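You operate a simulated robot arm through the tools that you are given. There is no shell and no other tool. Be economical: measure what you need, move in short steps, check, and stop when the job is done.

Carry out the task below with a simulated robot arm. There is one attempt and no reset: what you move stays moved.

JOB
Push the laptop's USB plug back in, send the job on the clipboard, switch off and close the lid.

It is judged by the outcome, as a careful person would: the job done as asked, and still so three seconds after it is handed in. It fails if anything else is knocked over, pushed out of place, dropped, spilled or broken. Lids that push on must go on centred and level and be pressed home; caps that screw on are set level and turned clockwise until they are tight.

ROBOT AND FRAMES
A 7-joint arm with a two-finger parallel gripper on a trunk, on a base that drives. Base frame: it is fixed to the floor where the robot stands at the start and does not move with it; the origin is under the middle of the robot, x ahead of it, y to its left, z up; the surface under the hand at the start is at about z = 740. Units: mm, degrees, N and s.
With the tool pointing down near the work surface it reaches from about 520 to 960 mm from the robot's upright axis, wherever it stands. Its first joint turns from -166.0 to 166.0 degrees. Places, roughly: laptop lid [1000, -300, 900]; next key [900, -400, 800]; power button [1000, -400, 800]; power plug [900, -100, 800]; send key [800, -400, 800]; usb plug [700, -100, 800]. Payload 3.91 kg.
Tool frame: the origin (TCP) lies between the finger pads and is the grasp point; the fingertips stand 30 mm ahead of it; z points along the fingers, y is the line along which they close. Largest opening 110 mm; finger width 20, thickness 10; the body of the gripper, 48 by 112 mm, starts 55 mm behind the TCP.
Orientation is that of the tool frame in the base frame, as a unit quaternion [w, x, y, z]. With the fingers straight down and closing along the base's y, the tool's x points along the base's -x, its y along +y and its z along -z.

CONTROLS
- The arm moves only by the tool servo_tool. Its argument "targets" is a list that holds one entry, the list of rows, each a list of 7 numbers: the shift along the tool's x, y, z in mm, then the turn, a rotation vector about the tool's x, y, z in degrees, then the gripper command, from -1 (fully open) to 1 (shut), values between in proportion. In form: [[[dx, dy, dz, rx, ry, rz, jaw], ...]]. A call has 1 to 10 rows; each row shifts and turns the commanded pose from where the row before left it, along the tool's axes as they then stand. Rows are played at 5 a second. More than 50 mm and 8.6 degrees between two rows, or a gripper value outside its range, and nothing of the call is played. Where a pose cannot be reached the arm comes as near as it can. A force on the tool above 70 N (or 10 N above the force at the start of the call, whichever is more), or a blocked arm, ends the call early, and 0.2 s more pass. The fingers move at their own pace (about 72 mm/s each) and stop on an object; they squeeze with about 28 N. The grip force told is the motor's: it shows also when the fingers shut on nothing. Time passes only in rows, and 0.2 s behind the last, so rows that do not move let the fingers close. It gives the time, the measured TCP pose, the force on the tool (base axes), the opening and the grip force at its end, in the units of the frame above (readings bear some noise), with the torque about the TCP (base axes, N m) and any sound that the robot's microphone picked up.
- Cameras (640 x 400 px; columns grow to the right, rows downward): "scene" is now at [252.6, -9.9, 1378.4]; the picture's right is [-0.13, -0.99, 0.00], its down [-0.67, 0.08, -0.74] and it looks along [0.74, -0.09, -0.67] (base axes); focal length 246 px, centre (320, 200). "wrist" rides on the gripper at [72, 17, -103] in the tool frame; the picture's right is [-0.23, 0.97, 0.00], its down [-0.76, -0.18, -0.62] and it looks along [-0.61, -0.14, 0.78] (tool axes); focal length 222 px, centre (320, 200). There is no depth. A picture from a camera that has moved, and an enlarged one, comes with that camera's place and axes in the base frame and with its lens.
- snapshot(camera): a new picture of that camera. No time passes.
- move_column(by): slides the trunk up (or, below 0, down) by that many mm; the arm and the scene camera ride with it, the base frame stays. It gives what a move gives, with no picture.
- drive_base(legs): drives the robot by 1 to 6 legs, each [ahead, left, turn to the left] in mm, mm and degrees, along the robot's own axes; the way and the turn of a leg run together, so that a leg with both is an arc; at most 1500 mm and 180 degrees a leg. The arm and the cameras ride along, it lands a little off, and it stops where it bumps. It gives what a move gives.
- pan_tilt(pan, tilt): turns the head with the scene camera to pan (to the left, within 86 degrees either way) and tilt (down, from -29 to 69), counted from straight ahead of the robot. It gives what a move gives.
- inspect(camera, box): a new picture of the part [left, top, right, bottom] of that camera's present view, enlarged. No time passes.
- sign_off(): hands the job in; it is judged then, once.

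Go step by step. Nothing tells you exact positions but the pictures and the camera data: compare them with the known pose of the tool, close in by small moves and look again before you grip or let go. The budget is 120 turns and 98 pictures, counting those below and the enlarged ones. Unless the task says otherwise, let go and move clear before handing in, and close with one line.

The tools are called after "Emit:" by a JSON object that holds its "method" and its "body". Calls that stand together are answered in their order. servo_tool: Moves the arm, as the interface text tells. Its arguments: {"type":"object","properties":{"targets":{"type":"array","items":{"type":"array","items":{"type":"array","items":{"type":"number"}}}}},"required":["targets"]} The other tools are called the same way: move_column (by) slides the trunk up or down; drive_base (legs) drives the base; pan_tilt (pan, tilt) turns the head that bears the scene camera; snapshot (camera) takes a picture; inspect (camera, box) takes an enlarged picture of a part of a camera's view; sign_off () hands the job in.

At the start:

```text
time_s: 0.0
eef_pos: [475.3, -216.6, 1217.6]
tool_rot: [0.0, 0.0, 1.0, -0.001]
contact_force: [-0.3, 0.8, 0.1]
moment: [-0.01, -0.01, 0.01]
grip_width: 110.2
finger_force: 0.1
trunk travel left (down, up): [-575.0, 107.0]
robot x, y, heading: [1.4, -0.3, 0.4]
head pan, tilt: [-7.2, 42.2]
```

scene: 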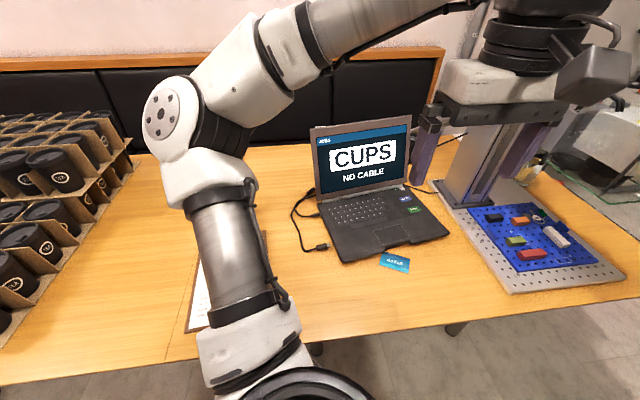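
wrist: 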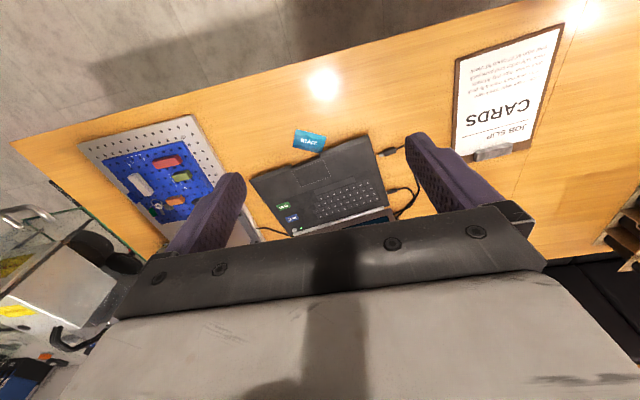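

The laptop shows "CUPS / NO CABLE" and the clipboard seems to say "CARDS". I'll look closer at both first.

Emit:
{"method": "inspect", "body": {"camera": "wrist", "box": [440, 20, 580, 170]}}

Emit:
{"method": "inspect", "body": {"camera": "scene", "box": [280, 110, 460, 280]}}

Emit:
{"method": "inspect", "body": {"camera": "wrist", "box": [240, 120, 440, 245]}}

```text
2.67 times, centred on (510, 95) of wrist
camera zoom: at [403.2, -199.6, 1321.1], right [0.23, 0.97, 0.0], down [0.76, -0.18, 0.62], along [0.61, -0.14, -0.78], focal length 592 px, centre (-187, 480)
```

zoom: 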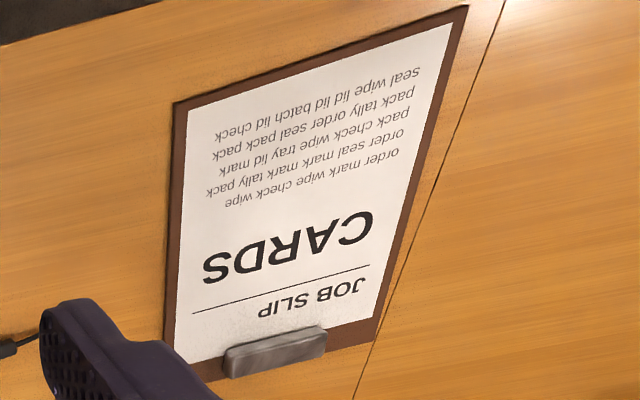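

```text
2.35 times, centred on (370, 195) of scene
camera zoom: at [252.6, -9.9, 1378.4], right [-0.13, -0.99, 0.0], down [-0.67, 0.08, -0.74], along [0.74, -0.09, -0.67], focal length 579 px, centre (202, 212)
```

zoom: 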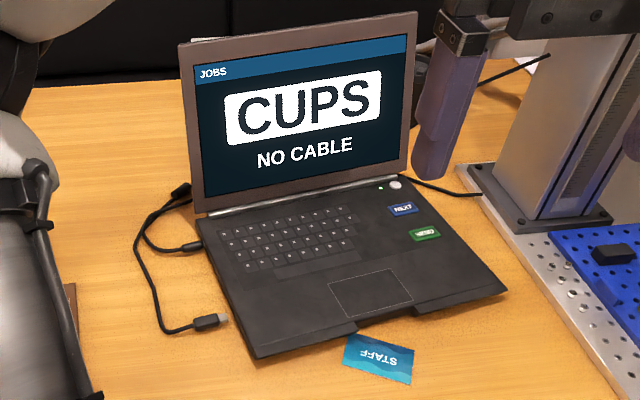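

```text
3.20 times, centred on (340, 182) of wrist
camera zoom: at [403.2, -199.6, 1321.1], right [0.23, 0.97, 0.0], down [0.76, -0.18, 0.62], along [0.61, -0.14, -0.78], focal length 711 px, centre (256, 256)
```

zoom: 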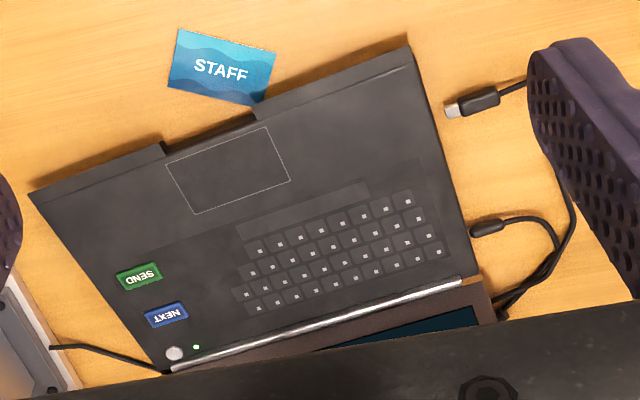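

The slip says CARDS. The loose USB plug lies near (730, -71), pointing at the laptop's left side, which is yawed by about 9.5°. I'll turn the gripper to close across the plug, lowering as I go.

Emit:
{"method": "servo_tool", "body": {"targets": [[[0, 0, 20, 0, 0, 8.05, 0.0], [0, 0, 20, 0, 0, 8.05, 0.0], [0, 0, 20, 0, 0, 8.05, 0.0], [0, 0, 20, 0, 0, 8.05, 0.0], [0, 0, 20, 0, 0, 8.05, 0.0], [0, 0, 20, 0, 0, 8.05, 0.0], [0, 0, 20, 0, 0, 8.05, 0.0], [0, 0, 20, 0, 0, 8.05, 0.0], [0, 0, 20, 0, 0, 8.05, 0.0], [0, 0, 20, 0, 0, 8.05, 0.0]]]}}

```text
time_s: 2.2
eef_pos: [476.3, -216.8, 1018.0]
tool_rot: [0.0, 0.647, 0.763, 0.001]
contact_force: [0.3, 0.8, 0.2]
moment: [-0.01, -0.01, 0.01]
grip_width: 55.2
finger_force: 0.1
trunk travel left (down, up): [-575.0, 107.0]
robot x, y, heading: [-1.2, -1.7, -0.2]
head pan, tilt: [-7.2, 42.2]
```

Emit:
{"method": "servo_tool", "body": {"targets": [[[14.7, 34.6, 14.7, 0, 0, 0, 0.0], [14.7, 34.6, 14.7, 0, 0, 0, 0.0], [14.7, 34.6, 14.7, 0, 0, 0, 0.0], [14.7, 34.6, 14.7, 0, 0, 0, 0.0], [14.7, 34.6, 14.7, 0, 0, 0, 0.0], [14.7, 34.6, 14.7, 0, 0, 0, 0.0], [14.7, 34.6, 14.7, 0, 0, 0, 0.0], [14.7, 34.6, 14.7, 0, 0, 0, 0.0], [0, 0, 0, 0, 0, 0, 0.0]]]}}

Emit:
{"method": "snapshot", "body": {"camera": "wrist"}}

Emit:
{"method": "snapshot", "body": {"camera": "scene"}}

```text
time_s: 4.2
eef_pos: [593.0, -140.1, 961.6]
tool_rot: [0.0, 0.646, 0.763, 0.0]
contact_force: [0.9, -0.5, 0.0]
moment: [-0.03, 0.01, 0.01]
grip_width: 55.2
finger_force: 0.1
out of reach, approached as far as the arm can: row 4, 5, 6, 7, 8
trunk travel left (down, up): [-575.0, 107.0]
robot x, y, heading: [0.5, 3.1, -0.1]
head pan, tilt: [-7.2, 42.2]
```

```text
92 pictures are left
camera wrist: at [598.4, -65.9, 1065.5], right [1.0, -0.06, 0.0], down [-0.05, -0.78, 0.62], along [-0.04, -0.62, -0.78], focal length 222 px, centre (320, 200)
```

wrist: 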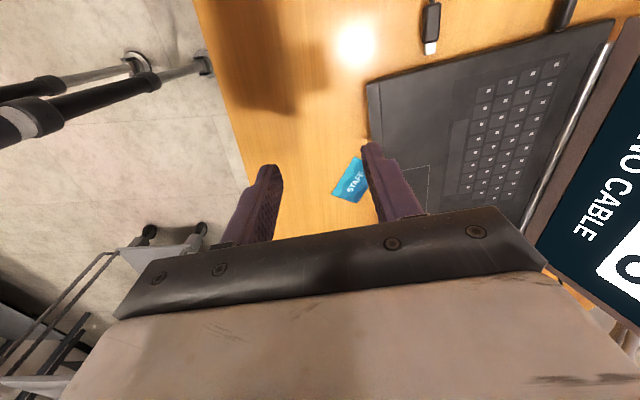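

```text
91 pictures are left
camera scene: at [252.6, -9.9, 1378.4], right [-0.13, -0.99, 0.0], down [-0.67, 0.08, -0.74], along [0.74, -0.09, -0.67], focal length 246 px, centre (320, 200)
```

scene: 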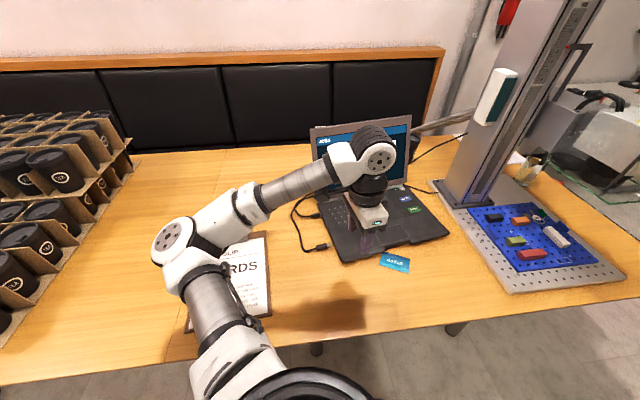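

The arm stopped short at (593, -140, 962). I'll test which direction is limited, keeping the same height.

Emit:
{"method": "servo_tool", "body": {"targets": [[[0, 20, -20, 0, 0, 0, 0.0], [0, 20, -20, 0, 0, 0, 0.0], [0, 0, 0, 0, 0, 0, 0.0]]]}}

```text
time_s: 5.0
eef_pos: [605.3, -150.7, 1005.3]
tool_rot: [0.0, 0.645, 0.764, -0.001]
contact_force: [-0.7, 0.8, 0.0]
moment: [0.03, 0.04, 0.0]
grip_width: 55.0
finger_force: 0.0
out of reach, approached as far as the arm can: row 1, 2
trunk travel left (down, up): [-575.0, 107.0]
robot x, y, heading: [-1.3, 1.2, 0.1]
head pan, tilt: [-7.2, 42.2]
```

The limit looks like the wrist turn. I'll take the equivalent orientation turned 180° the other way.

Emit:
{"method": "servo_tool", "body": {"targets": [[[0, 0, 0, 0, 0, -8.57, 0.0], [0, 0, 0, 0, 0, -8.57, 0.0], [0, 0, 0, 0, 0, -8.57, 0.0], [0, 0, 0, 0, 0, -8.57, 0.0], [0, 0, 0, 0, 0, -8.57, 0.0], [0, 0, 0, 0, 0, -8.57, 0.0], [0, 0, 0, 0, 0, -8.57, 0.0], [0, 0, 0, 0, 0, -8.57, 0.0], [0, 0, 0, 0, 0, -8.57, 0.0], [0, 0, 0, 0, 0, -8.57, 0.0]]]}}

Emit:
{"method": "servo_tool", "body": {"targets": [[[0, 0, 0, 0, 0, -8.57, 0.0], [0, 0, 0, 0, 0, -8.57, 0.0], [0, 0, 0, 0, 0, -8.57, 0.0], [0, 0, 0, 0, 0, -8.57, 0.0], [0, 0, 0, 0, 0, -8.57, 0.0], [0, 0, 0, 0, 0, -8.57, 0.0], [0, 0, 0, 0, 0, -8.57, 0.0], [0, 0, 0, 0, 0, -8.57, 0.0], [0, 0, 0, 0, 0, -8.57, 0.0], [0, 0, 0, 0, 0, -8.57, 0.0]]]}}

Emit:
{"method": "servo_tool", "body": {"targets": [[[0, 0, 0, 0, 0, -8.57, 0.0], [0, 0, 0, 0, 0, 0, 0.0]]]}}

```text
time_s: 7.2
eef_pos: [604.6, -150.0, 1003.0]
tool_rot: [0.0, -0.047, 0.999, 0.0]
contact_force: [0.2, -0.1, -0.3]
moment: [-0.01, 0.0, 0.01]
grip_width: 55.1
finger_force: 0.1
trunk travel left (down, up): [-575.0, 107.0]
robot x, y, heading: [-4.4, -0.3, 0.2]
head pan, tilt: [-7.2, 42.2]
```

```text
time_s: 9.4
eef_pos: [604.3, -152.3, 1003.2]
tool_rot: [0.001, 0.714, -0.701, 0.0]
contact_force: [0.3, -0.5, -0.5]
moment: [-0.01, -0.03, -0.01]
grip_width: 55.0
finger_force: 0.1
trunk travel left (down, up): [-575.0, 107.0]
robot x, y, heading: [-3.7, 2.2, 0.2]
head pan, tilt: [-7.2, 42.2]
```

```text
time_s: 10.0
eef_pos: [604.3, -151.1, 1003.4]
tool_rot: [0.0, 0.763, -0.646, 0.001]
contact_force: [0.2, -0.1, -0.3]
moment: [0.0, -0.02, 0.0]
grip_width: 55.0
finger_force: 0.1
trunk travel left (down, up): [-575.0, 107.0]
robot x, y, heading: [0.2, 1.1, 0.1]
head pan, tilt: [-7.2, 42.2]
```

Emit:
{"method": "servo_tool", "body": {"targets": [[[-18, -26.6, 20, 0, 0, 0, 0.0], [-18, -26.6, 20, 0, 0, 0, 0.0], [-18, -26.6, 20, 0, 0, 0, 0.0], [-18, -26.6, 20, 0, 0, 0, 0.0], [-18, -26.6, 20, 0, 0, 0, 0.0], [0, 0, 0, 0, 0, 0, 0.0]]]}}

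Emit:
{"method": "snapshot", "body": {"camera": "wrist"}}

Emit:
{"method": "snapshot", "body": {"camera": "scene"}}

```text
time_s: 11.4
eef_pos: [721.5, -40.8, 904.0]
tool_rot: [0.0, 0.763, -0.647, 0.0]
contact_force: [0.5, -0.7, -0.1]
moment: [0.0, 0.02, -0.01]
grip_width: 55.1
finger_force: 0.1
trunk travel left (down, up): [-575.0, 107.0]
robot x, y, heading: [-2.1, 2.5, 0.2]
head pan, tilt: [-7.2, 42.2]
```

```text
90 pictures are left
camera wrist: at [717.0, -114.7, 1007.0], right [-1.0, 0.06, 0.0], down [0.05, 0.78, 0.62], along [0.04, 0.62, -0.78], focal length 222 px, centre (320, 200)
```

wrist: 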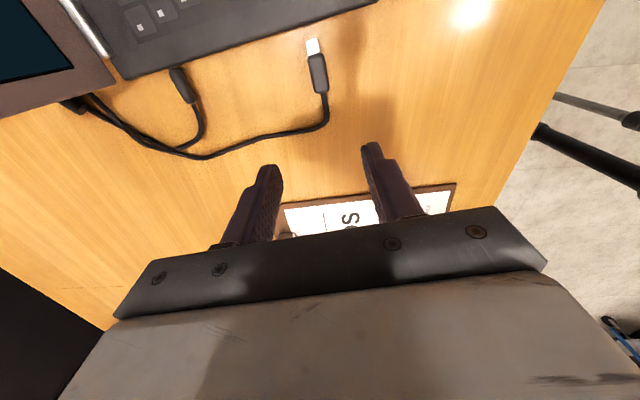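

```text
89 pictures are left
camera scene: at [252.5, -10.0, 1378.5], right [-0.13, -0.99, 0.0], down [-0.67, 0.08, -0.74], along [0.74, -0.09, -0.67], focal length 246 px, centre (320, 200)
```

scene: 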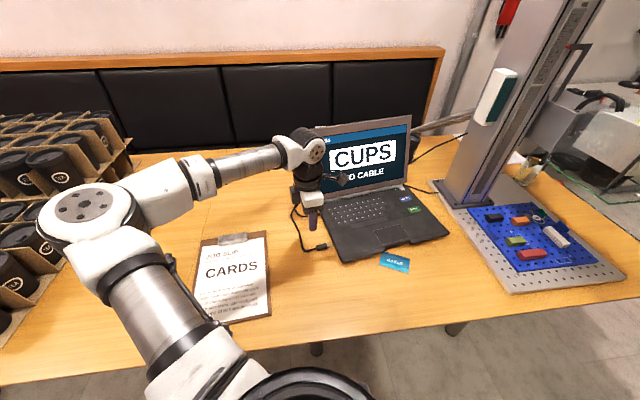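

The arm is well clear of the crates and the plug body is near (721, -72). I'll enlarge the plug and the laptop's side.

Emit:
{"method": "inspect", "body": {"camera": "wrist", "box": [240, 0, 400, 100]}}

Emit:
{"method": "inspect", "body": {"camera": "wrist", "box": [100, 0, 260, 100]}}

Emit:
{"method": "inspect", "body": {"camera": "scene", "box": [280, 180, 380, 270]}}

```text
4.00 times, centred on (320, 50) of wrist
camera zoom: at [717.0, -114.7, 1007.0], right [-1.0, 0.06, 0.0], down [0.05, 0.78, 0.62], along [0.04, 0.62, -0.78], focal length 888 px, centre (320, 800)
```

zoom: 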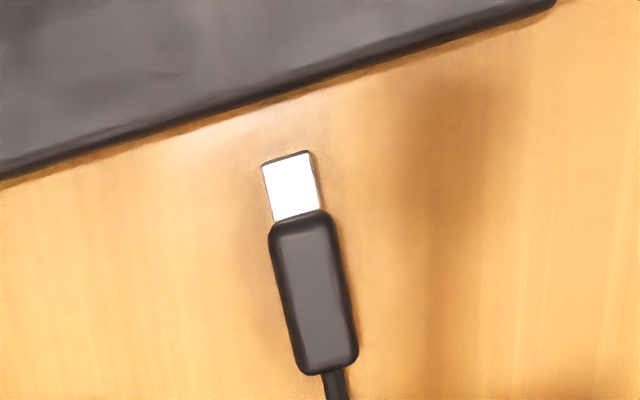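

```text
4.00 times, centred on (180, 50) of wrist
camera zoom: at [717.0, -114.7, 1007.0], right [-1.0, 0.06, 0.0], down [0.05, 0.78, 0.62], along [0.04, 0.62, -0.78], focal length 888 px, centre (880, 800)
```

zoom: 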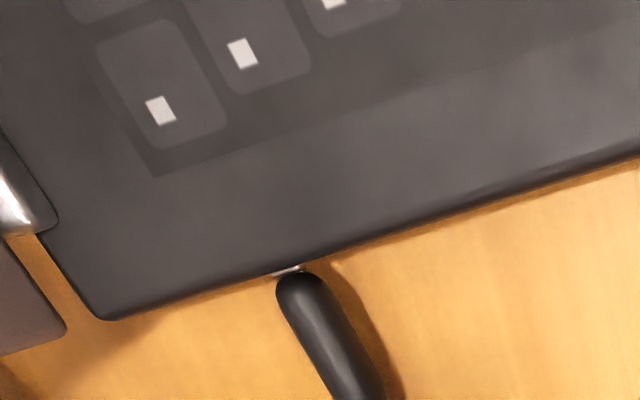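

```text
4.44 times, centred on (330, 225) of scene
camera zoom: at [252.5, -10.0, 1378.5], right [-0.13, -0.99, 0.0], down [-0.67, 0.08, -0.74], along [0.74, -0.09, -0.67], focal length 1093 px, centre (276, 89)
```

zoom: 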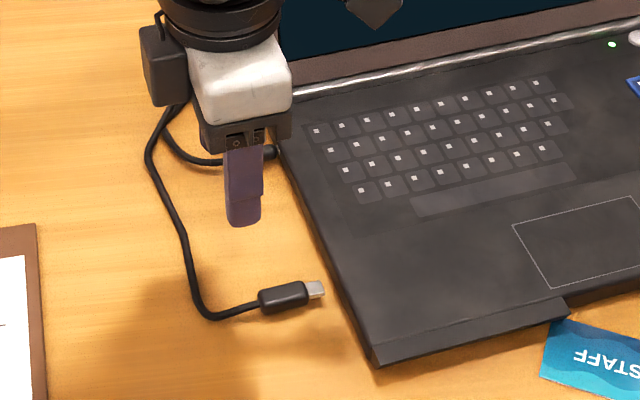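

The port itself isn't visible from above. I'll tilt the hand so the wrist camera looks at the laptop's left side from the left.

Emit:
{"method": "servo_tool", "body": {"targets": [[[-28, -12, 0, 0, 0, 8.3, 0.0], [-29, -9, 0, 0, 0, 8.3, 0.0], [0, 0, 0, 0, 0, 8.3, 0.0], [0, 0, 0, 0, 0, 8.3, 0.0], [0, 0, 0, 0, 0, 8.3, 0.0], [0, 0, 0, 0, 0, 8.3, 0.0], [0, 0, 0, 0, 0, 8.3, 0.0], [0, 0, 0, 0, 0, 8.3, 0.0], [0, 0, 0, 0, 0, 8.3, 0.0], [0, 0, 0, 0, 0, 8.3, 0.0]]]}}

Emit:
{"method": "servo_tool", "body": {"targets": [[[0, 0, 0, 0, 0, 8.3, 0.0], [0, 0, 0, 0, 0, 8.2, 0.0], [0, 0, 0, 8.3, 0, 0, 0.0], [0, 0, 0, 8.3, 0, 0, 0.0], [0, 0, 0, 8.3, 0, 0, 0.0], [0, 0, 0, 8.3, 0, 0, 0.0], [0, 0, 0, 8.3, 0, 0, 0.0], [0, 0, 0, 8.3, 0, 0, 0.0], [0, 0, 0, 0, 0, 0, 0.0]]]}}

Emit:
{"method": "snapshot", "body": {"camera": "wrist"}}

```text
time_s: 13.6
eef_pos: [737.5, 18.3, 903.8]
tool_rot: [0.0, -0.142, 0.99, 0.0]
contact_force: [0.3, 0.6, 0.3]
moment: [0.04, -0.03, -0.03]
grip_width: 55.0
finger_force: 0.2
trunk travel left (down, up): [-575.0, 107.0]
robot x, y, heading: [2.3, 0.7, 0.1]
head pan, tilt: [-7.2, 42.2]
```

```text
time_s: 15.6
eef_pos: [737.2, 18.3, 903.0]
tool_rot: [0.0, 0.001, 0.907, -0.422]
contact_force: [0.2, 0.8, 0.2]
moment: [0.0, -0.02, 0.03]
grip_width: 54.8
finger_force: 0.0
trunk travel left (down, up): [-575.0, 107.0]
robot x, y, heading: [-0.8, 1.8, -0.2]
head pan, tilt: [-7.2, 42.2]
```

```text
85 pictures are left
camera wrist: at [664.9, 108.6, 957.3], right [0.23, 0.63, -0.75], down [0.76, 0.36, 0.54], along [0.61, -0.69, -0.4], focal length 222 px, centre (320, 200)
```

wrist: 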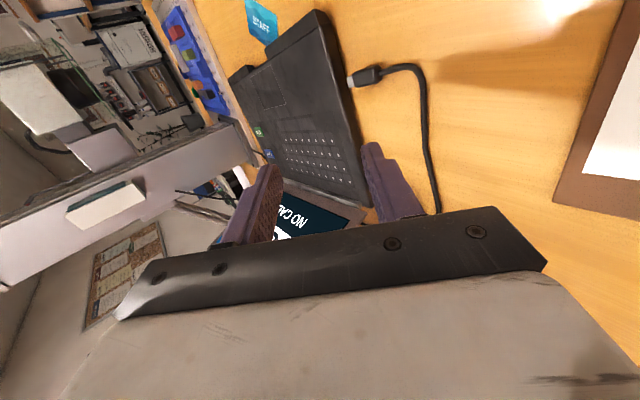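

Emit:
{"method": "inspect", "body": {"camera": "wrist", "box": [300, 0, 460, 100]}}

```text
4.00 times, centred on (380, 50) of wrist
camera zoom: at [664.9, 108.6, 957.3], right [0.23, 0.63, -0.75], down [0.76, 0.36, 0.54], along [0.61, -0.69, -0.4], focal length 888 px, centre (80, 800)
```

zoom: 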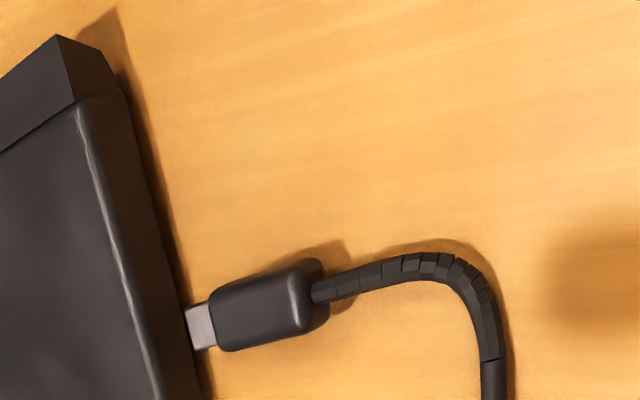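

Emit:
{"method": "servo_tool", "body": {"targets": [[[0, 34, 29, 0, 0, 0, 0.0], [0, 34, 29, 0, 0, 0, 0.0], [0, 0, 0, 0, 0, 0, 0.0]]]}}

Emit:
{"method": "snapshot", "body": {"camera": "wrist"}}

Emit:
{"method": "inspect", "body": {"camera": "wrist", "box": [280, 40, 440, 140]}}

```text
time_s: 16.4
eef_pos: [737.6, 17.4, 814.9]
tool_rot: [0.0, 0.0, 0.907, -0.421]
contact_force: [-0.3, -0.3, 1.1]
moment: [0.01, -0.02, 0.0]
grip_width: 54.9
finger_force: 0.0
trunk travel left (down, up): [-575.0, 107.0]
robot x, y, heading: [-0.2, -0.3, 0.1]
head pan, tilt: [-7.2, 42.2]
```

```text
83 pictures are left
camera wrist: at [666.3, 107.8, 867.3], right [0.23, 0.63, -0.74], down [0.76, 0.36, 0.54], along [0.61, -0.69, -0.4], focal length 222 px, centre (320, 200)
```

wrist: 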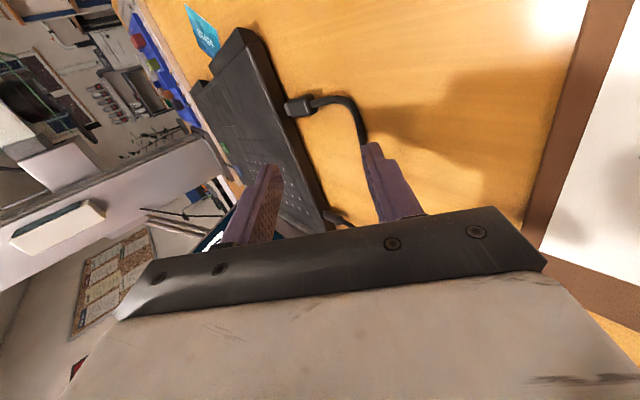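

```text
4.00 times, centred on (360, 90) of wrist
camera zoom: at [666.3, 107.8, 867.3], right [0.23, 0.63, -0.74], down [0.76, 0.36, 0.54], along [0.61, -0.69, -0.4], focal length 888 px, centre (160, 640)
```

zoom: 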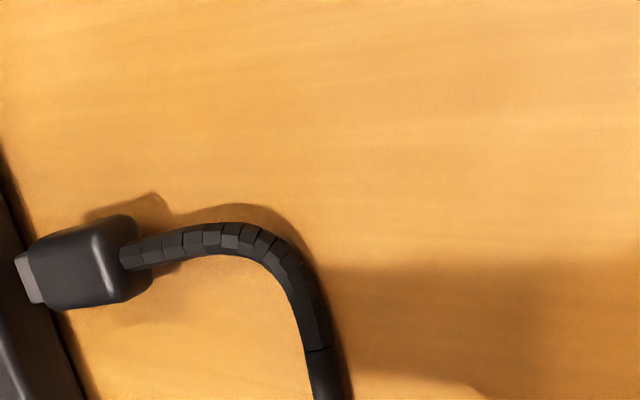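

Emit:
{"method": "inspect", "body": {"camera": "wrist", "box": [230, 60, 330, 122]}}

Emit:
{"method": "inspect", "body": {"camera": "wrist", "box": [270, 90, 370, 235]}}

```text
6.40 times, centred on (280, 91) of wrist
camera zoom: at [666.3, 107.8, 867.3], right [0.23, 0.63, -0.74], down [0.76, 0.36, 0.54], along [0.61, -0.69, -0.4], focal length 1422 px, centre (576, 898)
```

zoom: 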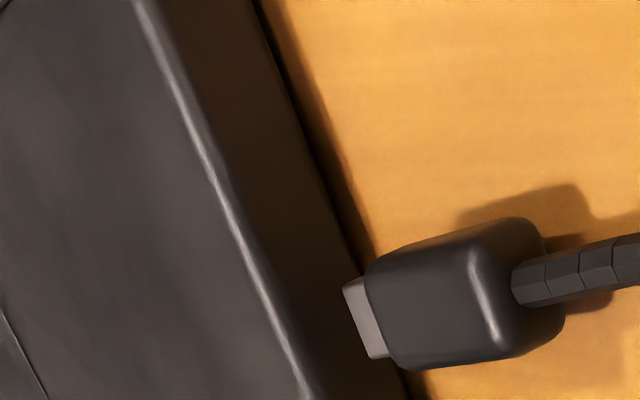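

```text
2.76 times, centred on (320, 162) of wrist
camera zoom: at [666.3, 107.8, 867.3], right [0.23, 0.63, -0.74], down [0.76, 0.36, 0.54], along [0.61, -0.69, -0.4], focal length 613 px, centre (320, 303)
```

zoom: 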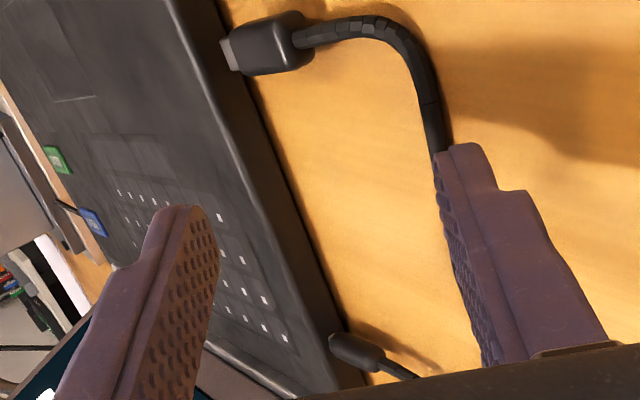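

The port seems hidden right behind the plug tip. I'll shift the camera toward the front of the table to see past the tip.

Emit:
{"method": "servo_tool", "body": {"targets": [[[40, 0, 0, 0, 0, 0, 0.0], [40, 0, 0, 0, 0, 0, 0.0], [0, 0, 0, 0, 0, 0, 0.0]]]}}

Emit:
{"method": "snapshot", "body": {"camera": "wrist"}}

Emit:
{"method": "inspect", "body": {"camera": "wrist", "box": [250, 110, 370, 185]}}

```text
time_s: 17.2
eef_pos: [657.4, 16.1, 814.9]
tool_rot: [0.0, 0.001, 0.907, -0.422]
contact_force: [-0.8, -0.5, 0.9]
moment: [0.0, 0.02, 0.0]
grip_width: 55.1
finger_force: 0.2
trunk travel left (down, up): [-575.0, 107.0]
robot x, y, heading: [-0.1, -0.8, -0.2]
head pan, tilt: [-7.2, 42.2]
```

```text
79 pictures are left
camera wrist: at [585.7, 107.1, 867.5], right [0.23, 0.63, -0.74], down [0.76, 0.36, 0.54], along [0.61, -0.69, -0.4], focal length 222 px, centre (320, 200)
```

wrist: 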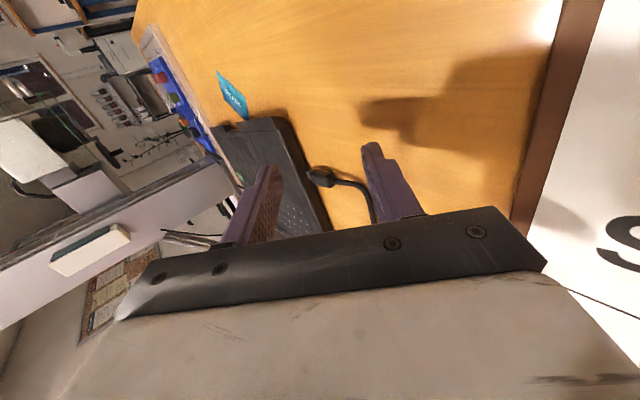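

```text
5.33 times, centred on (310, 148) of wrist
camera zoom: at [585.7, 107.1, 867.5], right [0.23, 0.63, -0.74], down [0.76, 0.36, 0.54], along [0.61, -0.69, -0.4], focal length 1185 px, centre (373, 480)
```

zoom: 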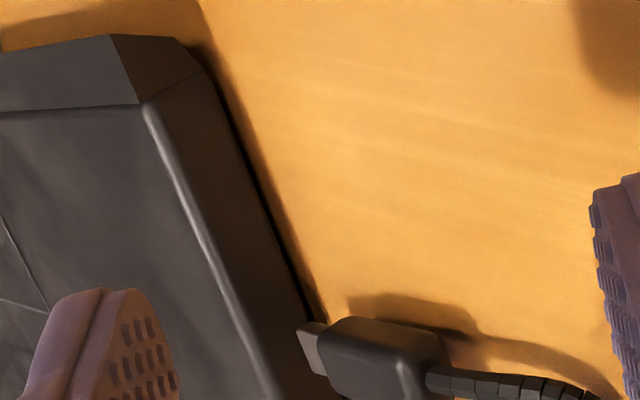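

Emit:
{"method": "inspect", "body": {"camera": "wrist", "box": [285, 155, 333, 185]}}

```text
13.33 times, centred on (309, 170) of wrist
camera zoom: at [585.7, 107.1, 867.5], right [0.23, 0.63, -0.74], down [0.76, 0.36, 0.54], along [0.61, -0.69, -0.4], focal length 2962 px, centre (467, 600)
```

zoom: 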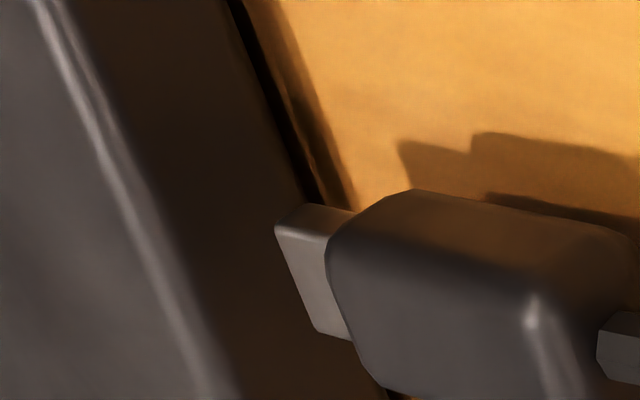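

Emit:
{"method": "servo_tool", "body": {"targets": [[[-46, 0, 0, 0, 0, 0, 0.0], [-46, 0, 0, 0, 0, 0, 0.0], [-46, 0, 0, 0, 0, 0, 0.0], [-46, 0, 0, 0, 0, 0, 0.0], [0, 0, 0, 0, 0, 0, 0.0]]]}}

Emit:
{"method": "snapshot", "body": {"camera": "wrist"}}

```text
time_s: 18.4
eef_pos: [841.6, 17.2, 813.2]
tool_rot: [-0.001, 0.001, 0.907, -0.422]
contact_force: [-0.2, 0.0, 0.7]
moment: [0.01, 0.02, 0.04]
grip_width: 54.9
finger_force: 0.0
trunk travel left (down, up): [-575.0, 107.0]
robot x, y, heading: [0.3, 0.8, -0.1]
head pan, tilt: [-7.2, 42.2]
```

```text
76 pictures are left
camera wrist: at [769.6, 108.3, 867.6], right [0.23, 0.63, -0.74], down [0.76, 0.36, 0.54], along [0.61, -0.69, -0.4], focal length 222 px, centre (320, 200)
```

wrist: 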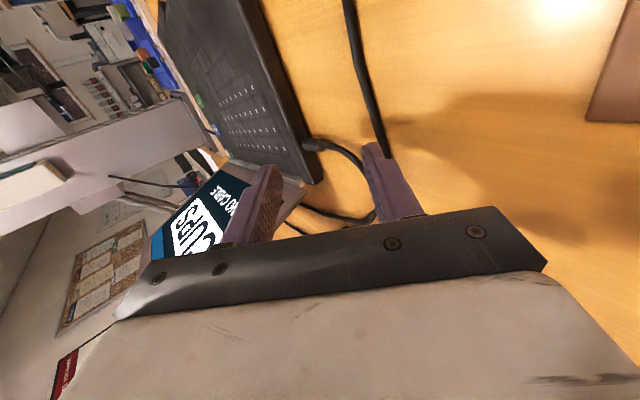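

Emit:
{"method": "servo_tool", "body": {"targets": [[[30, 0, 0, 0, 0, 0, 0.0], [0, 0, 0, 0, 0, 0, 0.0]]]}}

Emit:
{"method": "inspect", "body": {"camera": "wrist", "box": [230, 0, 310, 50]}}

Emit:
{"method": "inspect", "body": {"camera": "wrist", "box": [250, 50, 330, 150]}}

```text
time_s: 19.0
eef_pos: [811.2, 17.4, 813.3]
tool_rot: [-0.001, 0.0, 0.907, -0.42]
contact_force: [0.3, 0.2, 0.0]
moment: [-0.01, -0.02, 0.03]
grip_width: 55.1
finger_force: 0.2
trunk travel left (down, up): [-575.0, 107.0]
robot x, y, heading: [1.0, 0.8, -0.2]
head pan, tilt: [-7.2, 42.2]
```

```text
8.00 times, centred on (270, 25) of wrist
camera zoom: at [740.1, 107.9, 867.1], right [0.23, 0.63, -0.74], down [0.76, 0.36, 0.54], along [0.61, -0.69, -0.4], focal length 1777 px, centre (720, 1600)
```

zoom: 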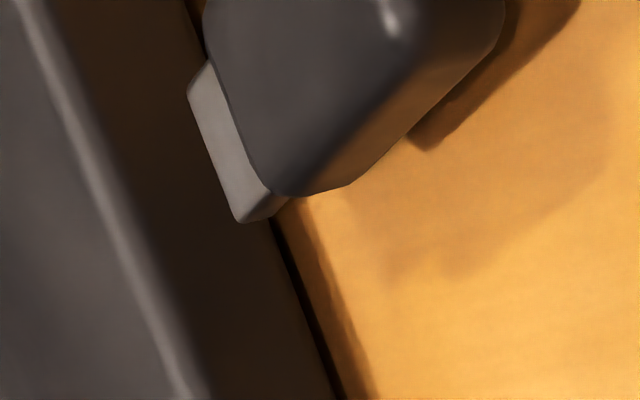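

```text
4.00 times, centred on (290, 100) of wrist
camera zoom: at [740.1, 107.9, 867.1], right [0.23, 0.63, -0.74], down [0.76, 0.36, 0.54], along [0.61, -0.69, -0.4], focal length 888 px, centre (440, 600)
```

zoom: 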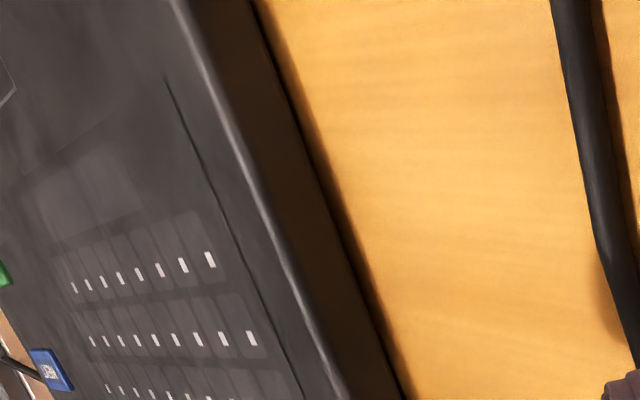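

Emit:
{"method": "inspect", "body": {"camera": "scene", "box": [312, 230, 352, 255]}}

```text
16.00 times, centred on (332, 242) of scene
camera zoom: at [252.7, -9.9, 1378.4], right [-0.13, -0.99, 0.0], down [-0.67, 0.08, -0.74], along [0.74, -0.09, -0.67], focal length 3936 px, centre (128, -480)
```

zoom: 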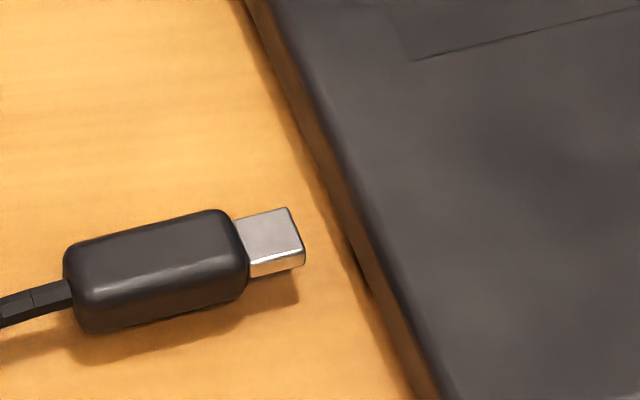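

Emit:
{"method": "inspect", "body": {"camera": "scene", "box": [330, 235, 346, 245]}}

Emit:
{"method": "inspect", "body": {"camera": "scene", "box": [310, 190, 358, 220]}}

```text
16.00 times, centred on (338, 240) of scene
camera zoom: at [252.7, -9.9, 1378.4], right [-0.13, -0.99, 0.0], down [-0.67, 0.08, -0.74], along [0.74, -0.09, -0.67], focal length 3936 px, centre (32, -440)
```

zoom: 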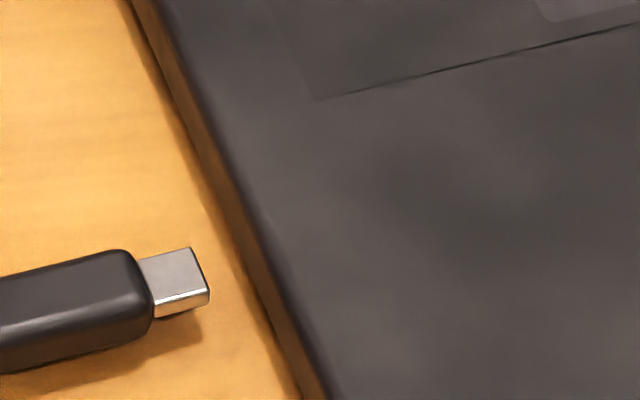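

```text
13.33 times, centred on (334, 205) of scene
camera zoom: at [252.7, -9.9, 1378.4], right [-0.13, -0.99, 0.0], down [-0.67, 0.08, -0.74], along [0.74, -0.09, -0.67], focal length 3280 px, centre (133, 133)
```

zoom: 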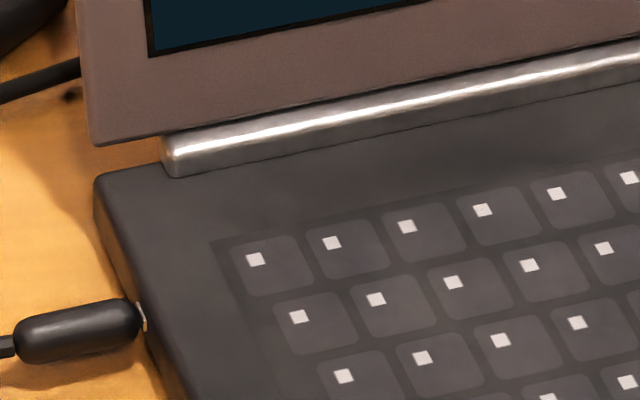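

The power plug sits mid-face at z about 750 and the USB plug is level with its port, straight ahead. I'll raise, un-tilt and return to the gripping orientation over the plug.

Emit:
{"method": "servo_tool", "body": {"targets": [[[0, -31, -26, 0, 0, 0, 0.0], [0, -31, -26, 0, 0, 0, 0.0], [0, 0, 0, -8.31, 0, 0, 0.0], [0, 0, 0, -8.31, 0, 0, 0.0], [0, 0, 0, -8.31, 0, 0, 0.0], [0, 0, 0, -8.31, 0, 0, 0.0], [0, 0, 0, -8.31, 0, 0, 0.0], [0, 0, 0, -8.31, 0, 0, 0.0], [40, -30, 0, 0, 0, 0, 0.0], [40, -30, 0, 0, 0, 0, 0.0]]]}}

Emit:
{"method": "servo_tool", "body": {"targets": [[[0, 0, 0, 0, 0, -8.25, 0.0], [0, 0, 0, 0, 0, -8.25, 0.0], [0, 0, 0, 0, 0, -8.25, 0.0], [0, 0, 0, 0, 0, -8.25, 0.0], [0, 0, 0, 0, 0, -8.25, 0.0], [0, 0, 0, 0, 0, -8.25, 0.0], [0, 0, 0, 0, 0, -8.25, 0.0], [0, 0, 0, 0, 0, -8.25, 0.0], [0, 0, 0, 0, 0, -8.25, 0.0], [0, 0, 0, 0, 0, -8.25, 0.0]]]}}

Emit:
{"method": "servo_tool", "body": {"targets": [[[0, 0, 0, 0, 0, -8.25, 0.0], [0, 0, 0, 0, 0, -8.25, 0.0], [0, 0, 0, 0, 0, 0, 0.0]]]}}

```text
time_s: 21.2
eef_pos: [732.0, -40.3, 894.4]
tool_rot: [0.001, 0.0, 1.0, 0.0]
contact_force: [-0.2, 0.5, 0.1]
moment: [-0.02, -0.04, 0.0]
grip_width: 55.1
finger_force: 0.2
trunk travel left (down, up): [-575.0, 107.0]
robot x, y, heading: [0.7, 1.3, 0.0]
head pan, tilt: [-7.2, 42.2]
```

```text
time_s: 23.4
eef_pos: [731.8, -43.4, 895.8]
tool_rot: [-0.001, -0.66, 0.751, 0.0]
contact_force: [-0.8, 0.8, 0.0]
moment: [0.01, 0.01, 0.0]
grip_width: 55.1
finger_force: 0.1
trunk travel left (down, up): [-575.0, 107.0]
robot x, y, heading: [1.1, -1.6, -0.1]
head pan, tilt: [-7.2, 42.2]
```

```text
time_s: 24.2
eef_pos: [731.9, -43.9, 896.1]
tool_rot: [-0.001, 0.76, -0.65, -0.001]
contact_force: [0.4, 0.2, 0.5]
moment: [0.01, -0.01, -0.03]
grip_width: 55.0
finger_force: 0.0
trunk travel left (down, up): [-575.0, 107.0]
robot x, y, heading: [5.0, 1.2, -0.1]
head pan, tilt: [-7.2, 42.2]
```

Emit:
{"method": "servo_tool", "body": {"targets": [[[12.4, 8, 33, 0, 0, 0, 0.0], [12.4, 8, 33, 0, 0, 0, 0.0], [0, 0, 0, 0, 0, 0, 0.0]]]}}

Emit:
{"method": "inspect", "body": {"camera": "wrist", "box": [200, 50, 440, 200]}}

Emit:
{"method": "inspect", "body": {"camera": "scene", "box": [300, 210, 380, 260]}}

```text
time_s: 25.0
eef_pos: [719.2, -69.5, 829.0]
tool_rot: [0.0, 0.76, -0.65, 0.0]
contact_force: [-0.1, -0.7, 0.2]
moment: [0.0, -0.01, 0.0]
grip_width: 55.1
finger_force: 0.1
trunk travel left (down, up): [-575.0, 107.0]
robot x, y, heading: [-0.0, 2.2, 0.4]
head pan, tilt: [-7.2, 42.2]
```

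```text
2.67 times, centred on (320, 125) of wrist
camera zoom: at [714.6, -143.2, 932.2], right [-1.0, 0.07, 0.0], down [0.06, 0.78, 0.62], along [0.05, 0.62, -0.78], focal length 592 px, centre (320, 400)
```

zoom: 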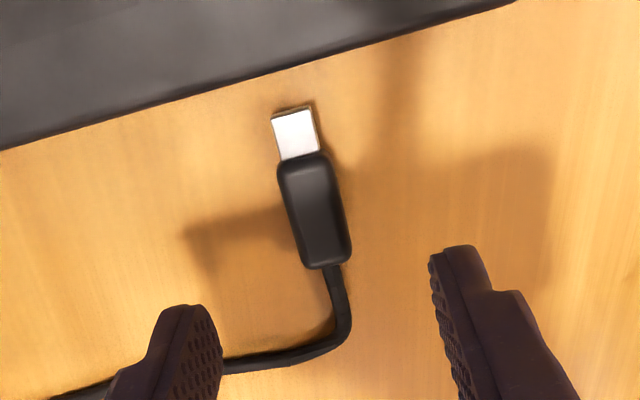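

```text
8.00 times, centred on (340, 235) of scene
camera zoom: at [252.5, -9.9, 1378.5], right [-0.13, -0.99, 0.0], down [-0.67, 0.08, -0.74], along [0.74, -0.09, -0.67], focal length 1968 px, centre (160, -80)
```

zoom: 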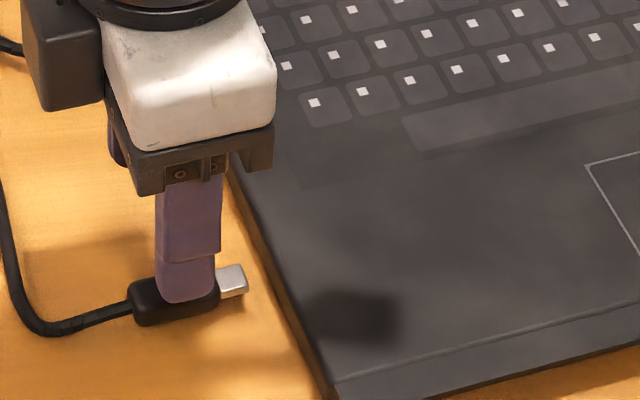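

Fingers straddle the plug and the axis agrees. I'll descend to grip height and close.

Emit:
{"method": "servo_tool", "body": {"targets": [[[1.5, 0, 20, 0, 0, 0, 0.0], [0, 0, 20, 0, 0, 0, 0.0], [0, 0, 11, 0, 0, 0, 0.0], [0, 0, 0, 0, 0, 0, 0.0]]]}}

Emit:
{"method": "inspect", "body": {"camera": "wrist", "box": [200, 50, 440, 200]}}

Emit:
{"method": "inspect", "body": {"camera": "scene", "box": [310, 225, 358, 255]}}

```text
time_s: 26.0
eef_pos: [720.4, -70.1, 778.0]
tool_rot: [0.001, 0.76, -0.65, 0.0]
contact_force: [-0.5, -0.1, -0.6]
moment: [0.01, -0.03, -0.02]
grip_width: 55.1
finger_force: 0.0
trunk travel left (down, up): [-575.0, 107.0]
robot x, y, heading: [2.0, 0.4, 0.2]
head pan, tilt: [-7.2, 42.2]
```

```text
2.67 times, centred on (320, 125) of wrist
camera zoom: at [714.1, -144.8, 881.2], right [-1.0, 0.07, 0.0], down [0.06, 0.78, 0.62], along [0.05, 0.62, -0.78], focal length 592 px, centre (320, 400)
```

zoom: 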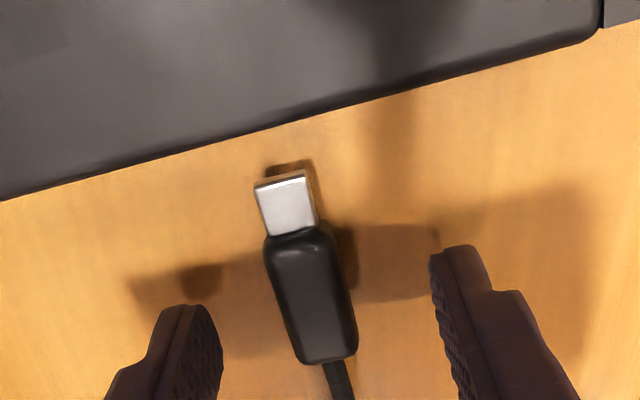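

```text
13.33 times, centred on (334, 240) of scene
camera zoom: at [252.6, -9.9, 1378.4], right [-0.13, -0.99, 0.0], down [-0.67, 0.08, -0.74], along [0.74, -0.09, -0.67], focal length 3280 px, centre (133, -333)
```

zoom: 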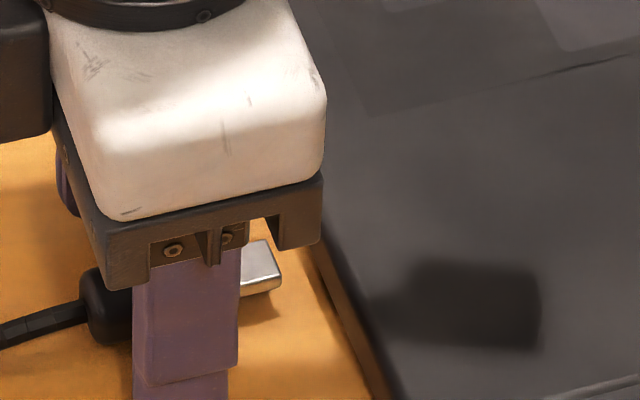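

Emit:
{"method": "servo_tool", "body": {"targets": [[[0, 0, 0, 0, 0, 0, 0.4], [0, 0, 0, 0, 0, 0, 0.7], [0, 0, 0, 0, 0, 0, 1], [0, 0, 0, 0, 0, 0, 1], [0, 0, 0, 0, 0, 0, 1]]]}}

Emit:
{"method": "inspect", "body": {"camera": "wrist", "box": [200, 50, 440, 200]}}

```text
time_s: 27.2
eef_pos: [719.5, -70.1, 778.1]
tool_rot: [0.0, 0.761, -0.649, 0.0]
contact_force: [5.7, 0.6, -0.1]
moment: [-0.01, -0.15, 0.4]
grip_width: 15.7
finger_force: 28.3
trunk travel left (down, up): [-575.0, 107.0]
robot x, y, heading: [0.8, -0.4, 0.1]
head pan, tilt: [-7.2, 42.2]
```

```text
2.67 times, centred on (320, 125) of wrist
camera zoom: at [714.6, -144.6, 881.4], right [-1.0, 0.07, 0.0], down [0.06, 0.78, 0.62], along [0.05, 0.62, -0.78], focal length 592 px, centre (320, 400)
```

zoom: 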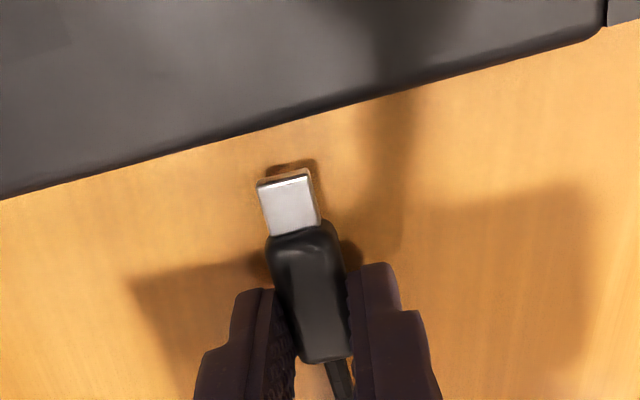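

Gripped at 15.7 mm. I'll push it toward the laptop in small steps and watch the force.

Emit:
{"method": "servo_tool", "body": {"targets": [[[4, 0, 0, 0, 0, 0, 1], [4, 0, 0, 0, 0, 0, 1], [3, 0, 0, 0, 0, 0, 1], [0, 0, 0, 0, 0, 0, 1]]]}}

Emit:
{"method": "inspect", "body": {"camera": "wrist", "box": [240, 70, 400, 170]}}

Emit:
{"method": "inspect", "body": {"camera": "scene", "box": [324, 236, 348, 251]}}

```text
time_s: 28.2
eef_pos: [721.9, -81.5, 778.5]
tool_rot: [0.0, 0.76, -0.65, 0.0]
contact_force: [9.3, 1.7, 1.8]
moment: [0.25, -0.22, 0.39]
grip_width: 15.9
finger_force: 27.7
trunk travel left (down, up): [-575.0, 107.0]
robot x, y, heading: [1.4, -1.2, 0.2]
head pan, tilt: [-7.2, 42.2]
```

```text
4.00 times, centred on (320, 120) of wrist
camera zoom: at [716.6, -155.7, 881.4], right [-1.0, 0.07, 0.0], down [0.06, 0.78, 0.62], along [0.05, 0.62, -0.78], focal length 888 px, centre (320, 520)
```

zoom: 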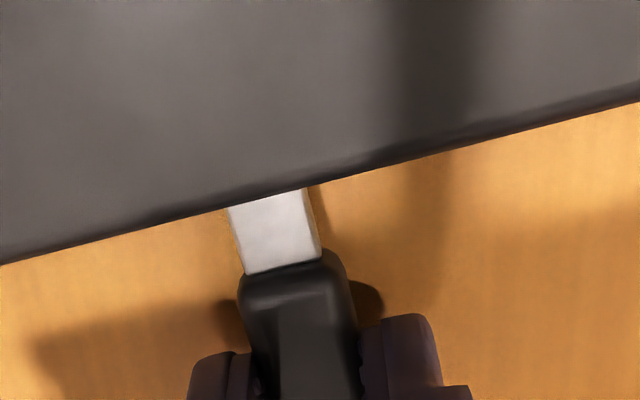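

```text
16.00 times, centred on (336, 244) of scene
camera zoom: at [253.1, -9.8, 1378.3], right [-0.13, -0.99, 0.0], down [-0.67, 0.08, -0.74], along [0.74, -0.09, -0.67], focal length 3936 px, centre (64, -496)
```

zoom: 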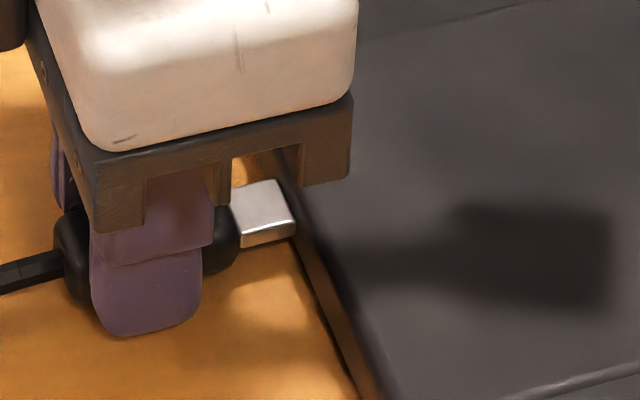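

Emit:
{"method": "servo_tool", "body": {"targets": [[[0, -1.5, 0, 0, 0, 0, 1], [2, 0, 0, 0, 0, 0, 1], [0, 0, 0, 0, 0, 0, 1]]]}}

```text
time_s: 29.0
eef_pos: [721.9, -84.3, 778.8]
tool_rot: [0.001, 0.76, -0.65, 0.0]
contact_force: [1.3, -0.3, 2.2]
moment: [-0.06, -0.05, 0.38]
grip_width: 16.0
finger_force: 28.5
trunk travel left (down, up): [-575.0, 107.0]
robot x, y, heading: [-0.4, 0.9, -0.2]
head pan, tilt: [-7.2, 42.2]
```

Emit:
{"method": "servo_tool", "body": {"targets": [[[2, -0.1, 0, 0, 0, 0, 1], [2, -0.1, 0, 0, 0, 0, 1], [0, 0, 0, 0, 0, 0, 1]]]}}

Emit:
{"method": "inspect", "body": {"camera": "wrist", "box": [240, 70, 400, 170]}}

Emit:
{"method": "inspect", "body": {"camera": "scene", "box": [324, 236, 348, 251]}}

```text
time_s: 29.8
eef_pos: [722.5, -88.2, 777.4]
tool_rot: [0.0, 0.76, -0.65, -0.001]
contact_force: [-6.4, -1.8, 0.7]
moment: [0.02, 0.15, 0.39]
grip_width: 16.1
finger_force: 27.7
trunk travel left (down, up): [-575.0, 107.0]
robot x, y, heading: [-0.4, -2.2, -0.1]
head pan, tilt: [-7.2, 42.2]
```

```text
4.00 times, centred on (320, 120) of wrist
camera zoom: at [717.9, -162.0, 881.4], right [-1.0, 0.07, 0.0], down [0.06, 0.78, 0.62], along [0.04, 0.62, -0.78], focal length 888 px, centre (320, 520)
```

zoom: 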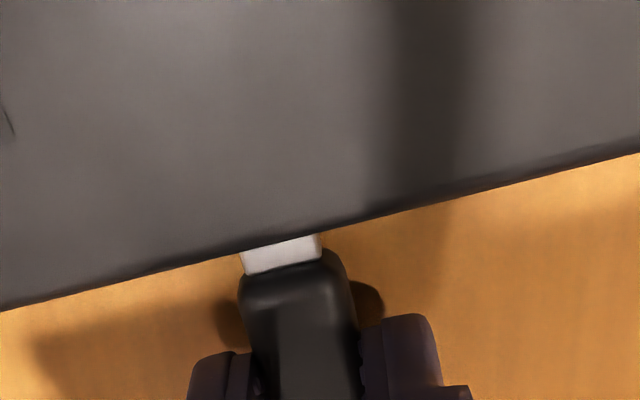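

```text
16.00 times, centred on (336, 244) of scene
camera zoom: at [252.2, -10.0, 1378.5], right [-0.13, -0.99, 0.0], down [-0.67, 0.08, -0.74], along [0.74, -0.09, -0.67], focal length 3936 px, centre (64, -496)
```

zoom: 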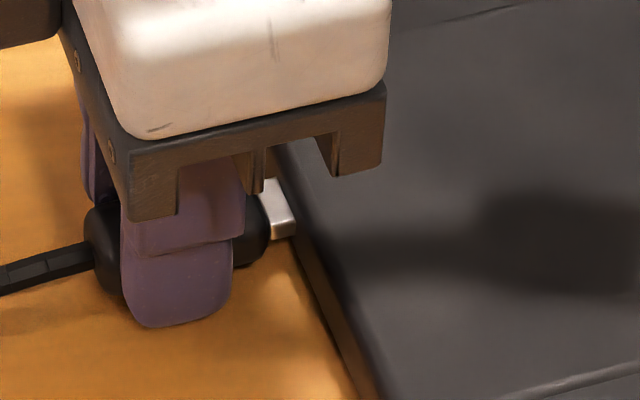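

It is going into the port. I'll take off the sideways load and push it home.

Emit:
{"method": "servo_tool", "body": {"targets": [[[0, 1.0, 0, 0, 0, 0, 1], [2, 0, 0, 0, 0, 0, 1], [2, 0, 0, 0, 0, 0, 1], [0, 0, 0, 0, 0, 0, 1]]]}}

Emit:
{"method": "inspect", "body": {"camera": "wrist", "box": [240, 70, 400, 170]}}

```text
time_s: 30.8
eef_pos: [725.1, -92.2, 779.2]
tool_rot: [0.0, 0.759, -0.651, 0.0]
contact_force: [-3.8, -0.2, -0.4]
moment: [0.09, 0.11, 0.42]
grip_width: 16.1
finger_force: 28.1
trunk travel left (down, up): [-575.0, 107.0]
robot x, y, heading: [6.0, -3.8, -0.3]
head pan, tilt: [-7.2, 42.2]
```

```text
4.00 times, centred on (320, 120) of wrist
camera zoom: at [718.5, -165.9, 881.4], right [-1.0, 0.07, 0.0], down [0.06, 0.78, 0.62], along [0.05, 0.62, -0.78], focal length 888 px, centre (320, 520)
```

zoom: 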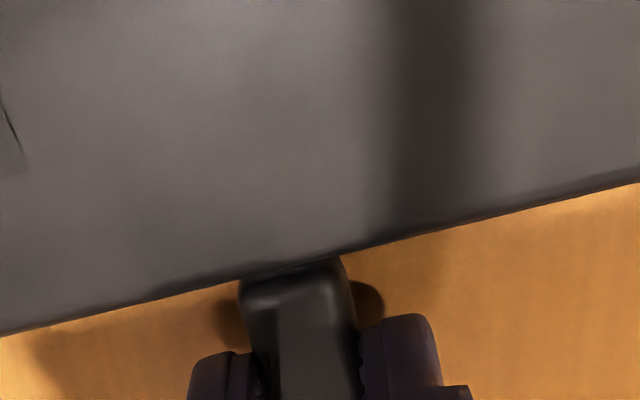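

Emit:
{"method": "servo_tool", "body": {"targets": [[[1.5, 0.5, 0, 0, 0, 0, 1], [1.5, 0, 0, 0, 0, 0, 1], [1, 0, 0, 0, 0, 0, 1], [0, 0, 0, 0, 0, 0, 1]]]}}

Emit:
{"method": "snapshot", "body": {"camera": "scene"}}

```text
time_s: 31.8
eef_pos: [724.1, -95.7, 778.7]
tool_rot: [0.0, 0.76, -0.65, 0.0]
contact_force: [-2.2, 10.9, -0.2]
moment: [0.35, 0.04, 0.39]
grip_width: 16.0
finger_force: 28.1
trunk travel left (down, up): [-575.0, 107.0]
robot x, y, heading: [-1.9, 0.7, 0.1]
head pan, tilt: [-7.2, 42.2]
```

```text
60 pictures are left
camera scene: at [252.6, -9.1, 1378.4], right [-0.13, -0.99, 0.0], down [-0.67, 0.08, -0.74], along [0.74, -0.09, -0.67], focal length 246 px, centre (320, 200)
```

scene: 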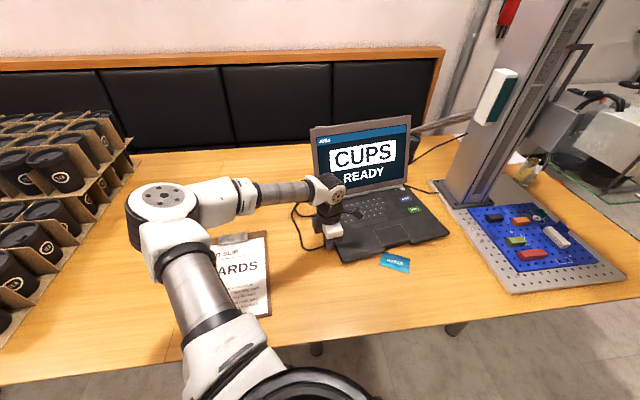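

The screen says READY, so the plug is seated. I'll open and rise straight up.

Emit:
{"method": "servo_tool", "body": {"targets": [[[0, 0, 0, 0, 0, 0, 0.5], [0, 0, 0, 0, 0, 0, 0.3], [0, 0, 0, 0, 0, 0, 0.3], [0, 0, -15, 0, 0, 0, 0.3], [0, 0, -40, 0, 0, 0, 0.3], [0, 0, -40, 0, 0, 0, 0.3], [0, 0, -40, 0, 0, 0, 0.3]]]}}

Emit:
{"method": "inspect", "body": {"camera": "scene", "box": [290, 110, 450, 270]}}

```text
time_s: 33.4
eef_pos: [722.2, -94.9, 913.8]
tool_rot: [0.0, 0.76, -0.65, 0.0]
contact_force: [0.4, 0.2, 0.0]
moment: [0.0, -0.03, 0.0]
grip_width: 38.7
finger_force: 0.1
trunk travel left (down, up): [-575.0, 107.0]
robot x, y, heading: [1.0, -2.0, -0.0]
head pan, tilt: [-7.2, 42.2]
```

```text
2.50 times, centred on (370, 190) of scene
camera zoom: at [252.3, -9.9, 1378.5], right [-0.13, -0.99, 0.0], down [-0.67, 0.08, -0.74], along [0.74, -0.09, -0.67], focal length 615 px, centre (195, 225)
```

zoom: 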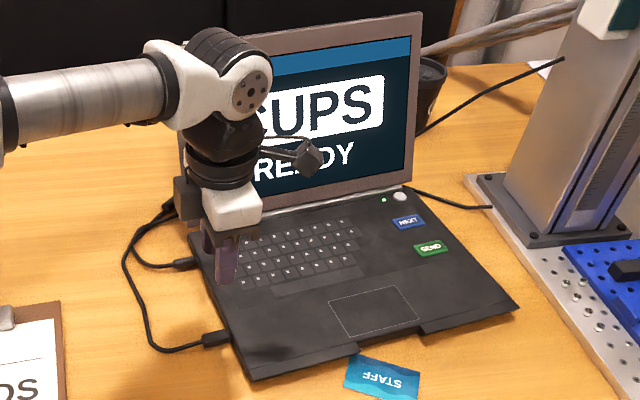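

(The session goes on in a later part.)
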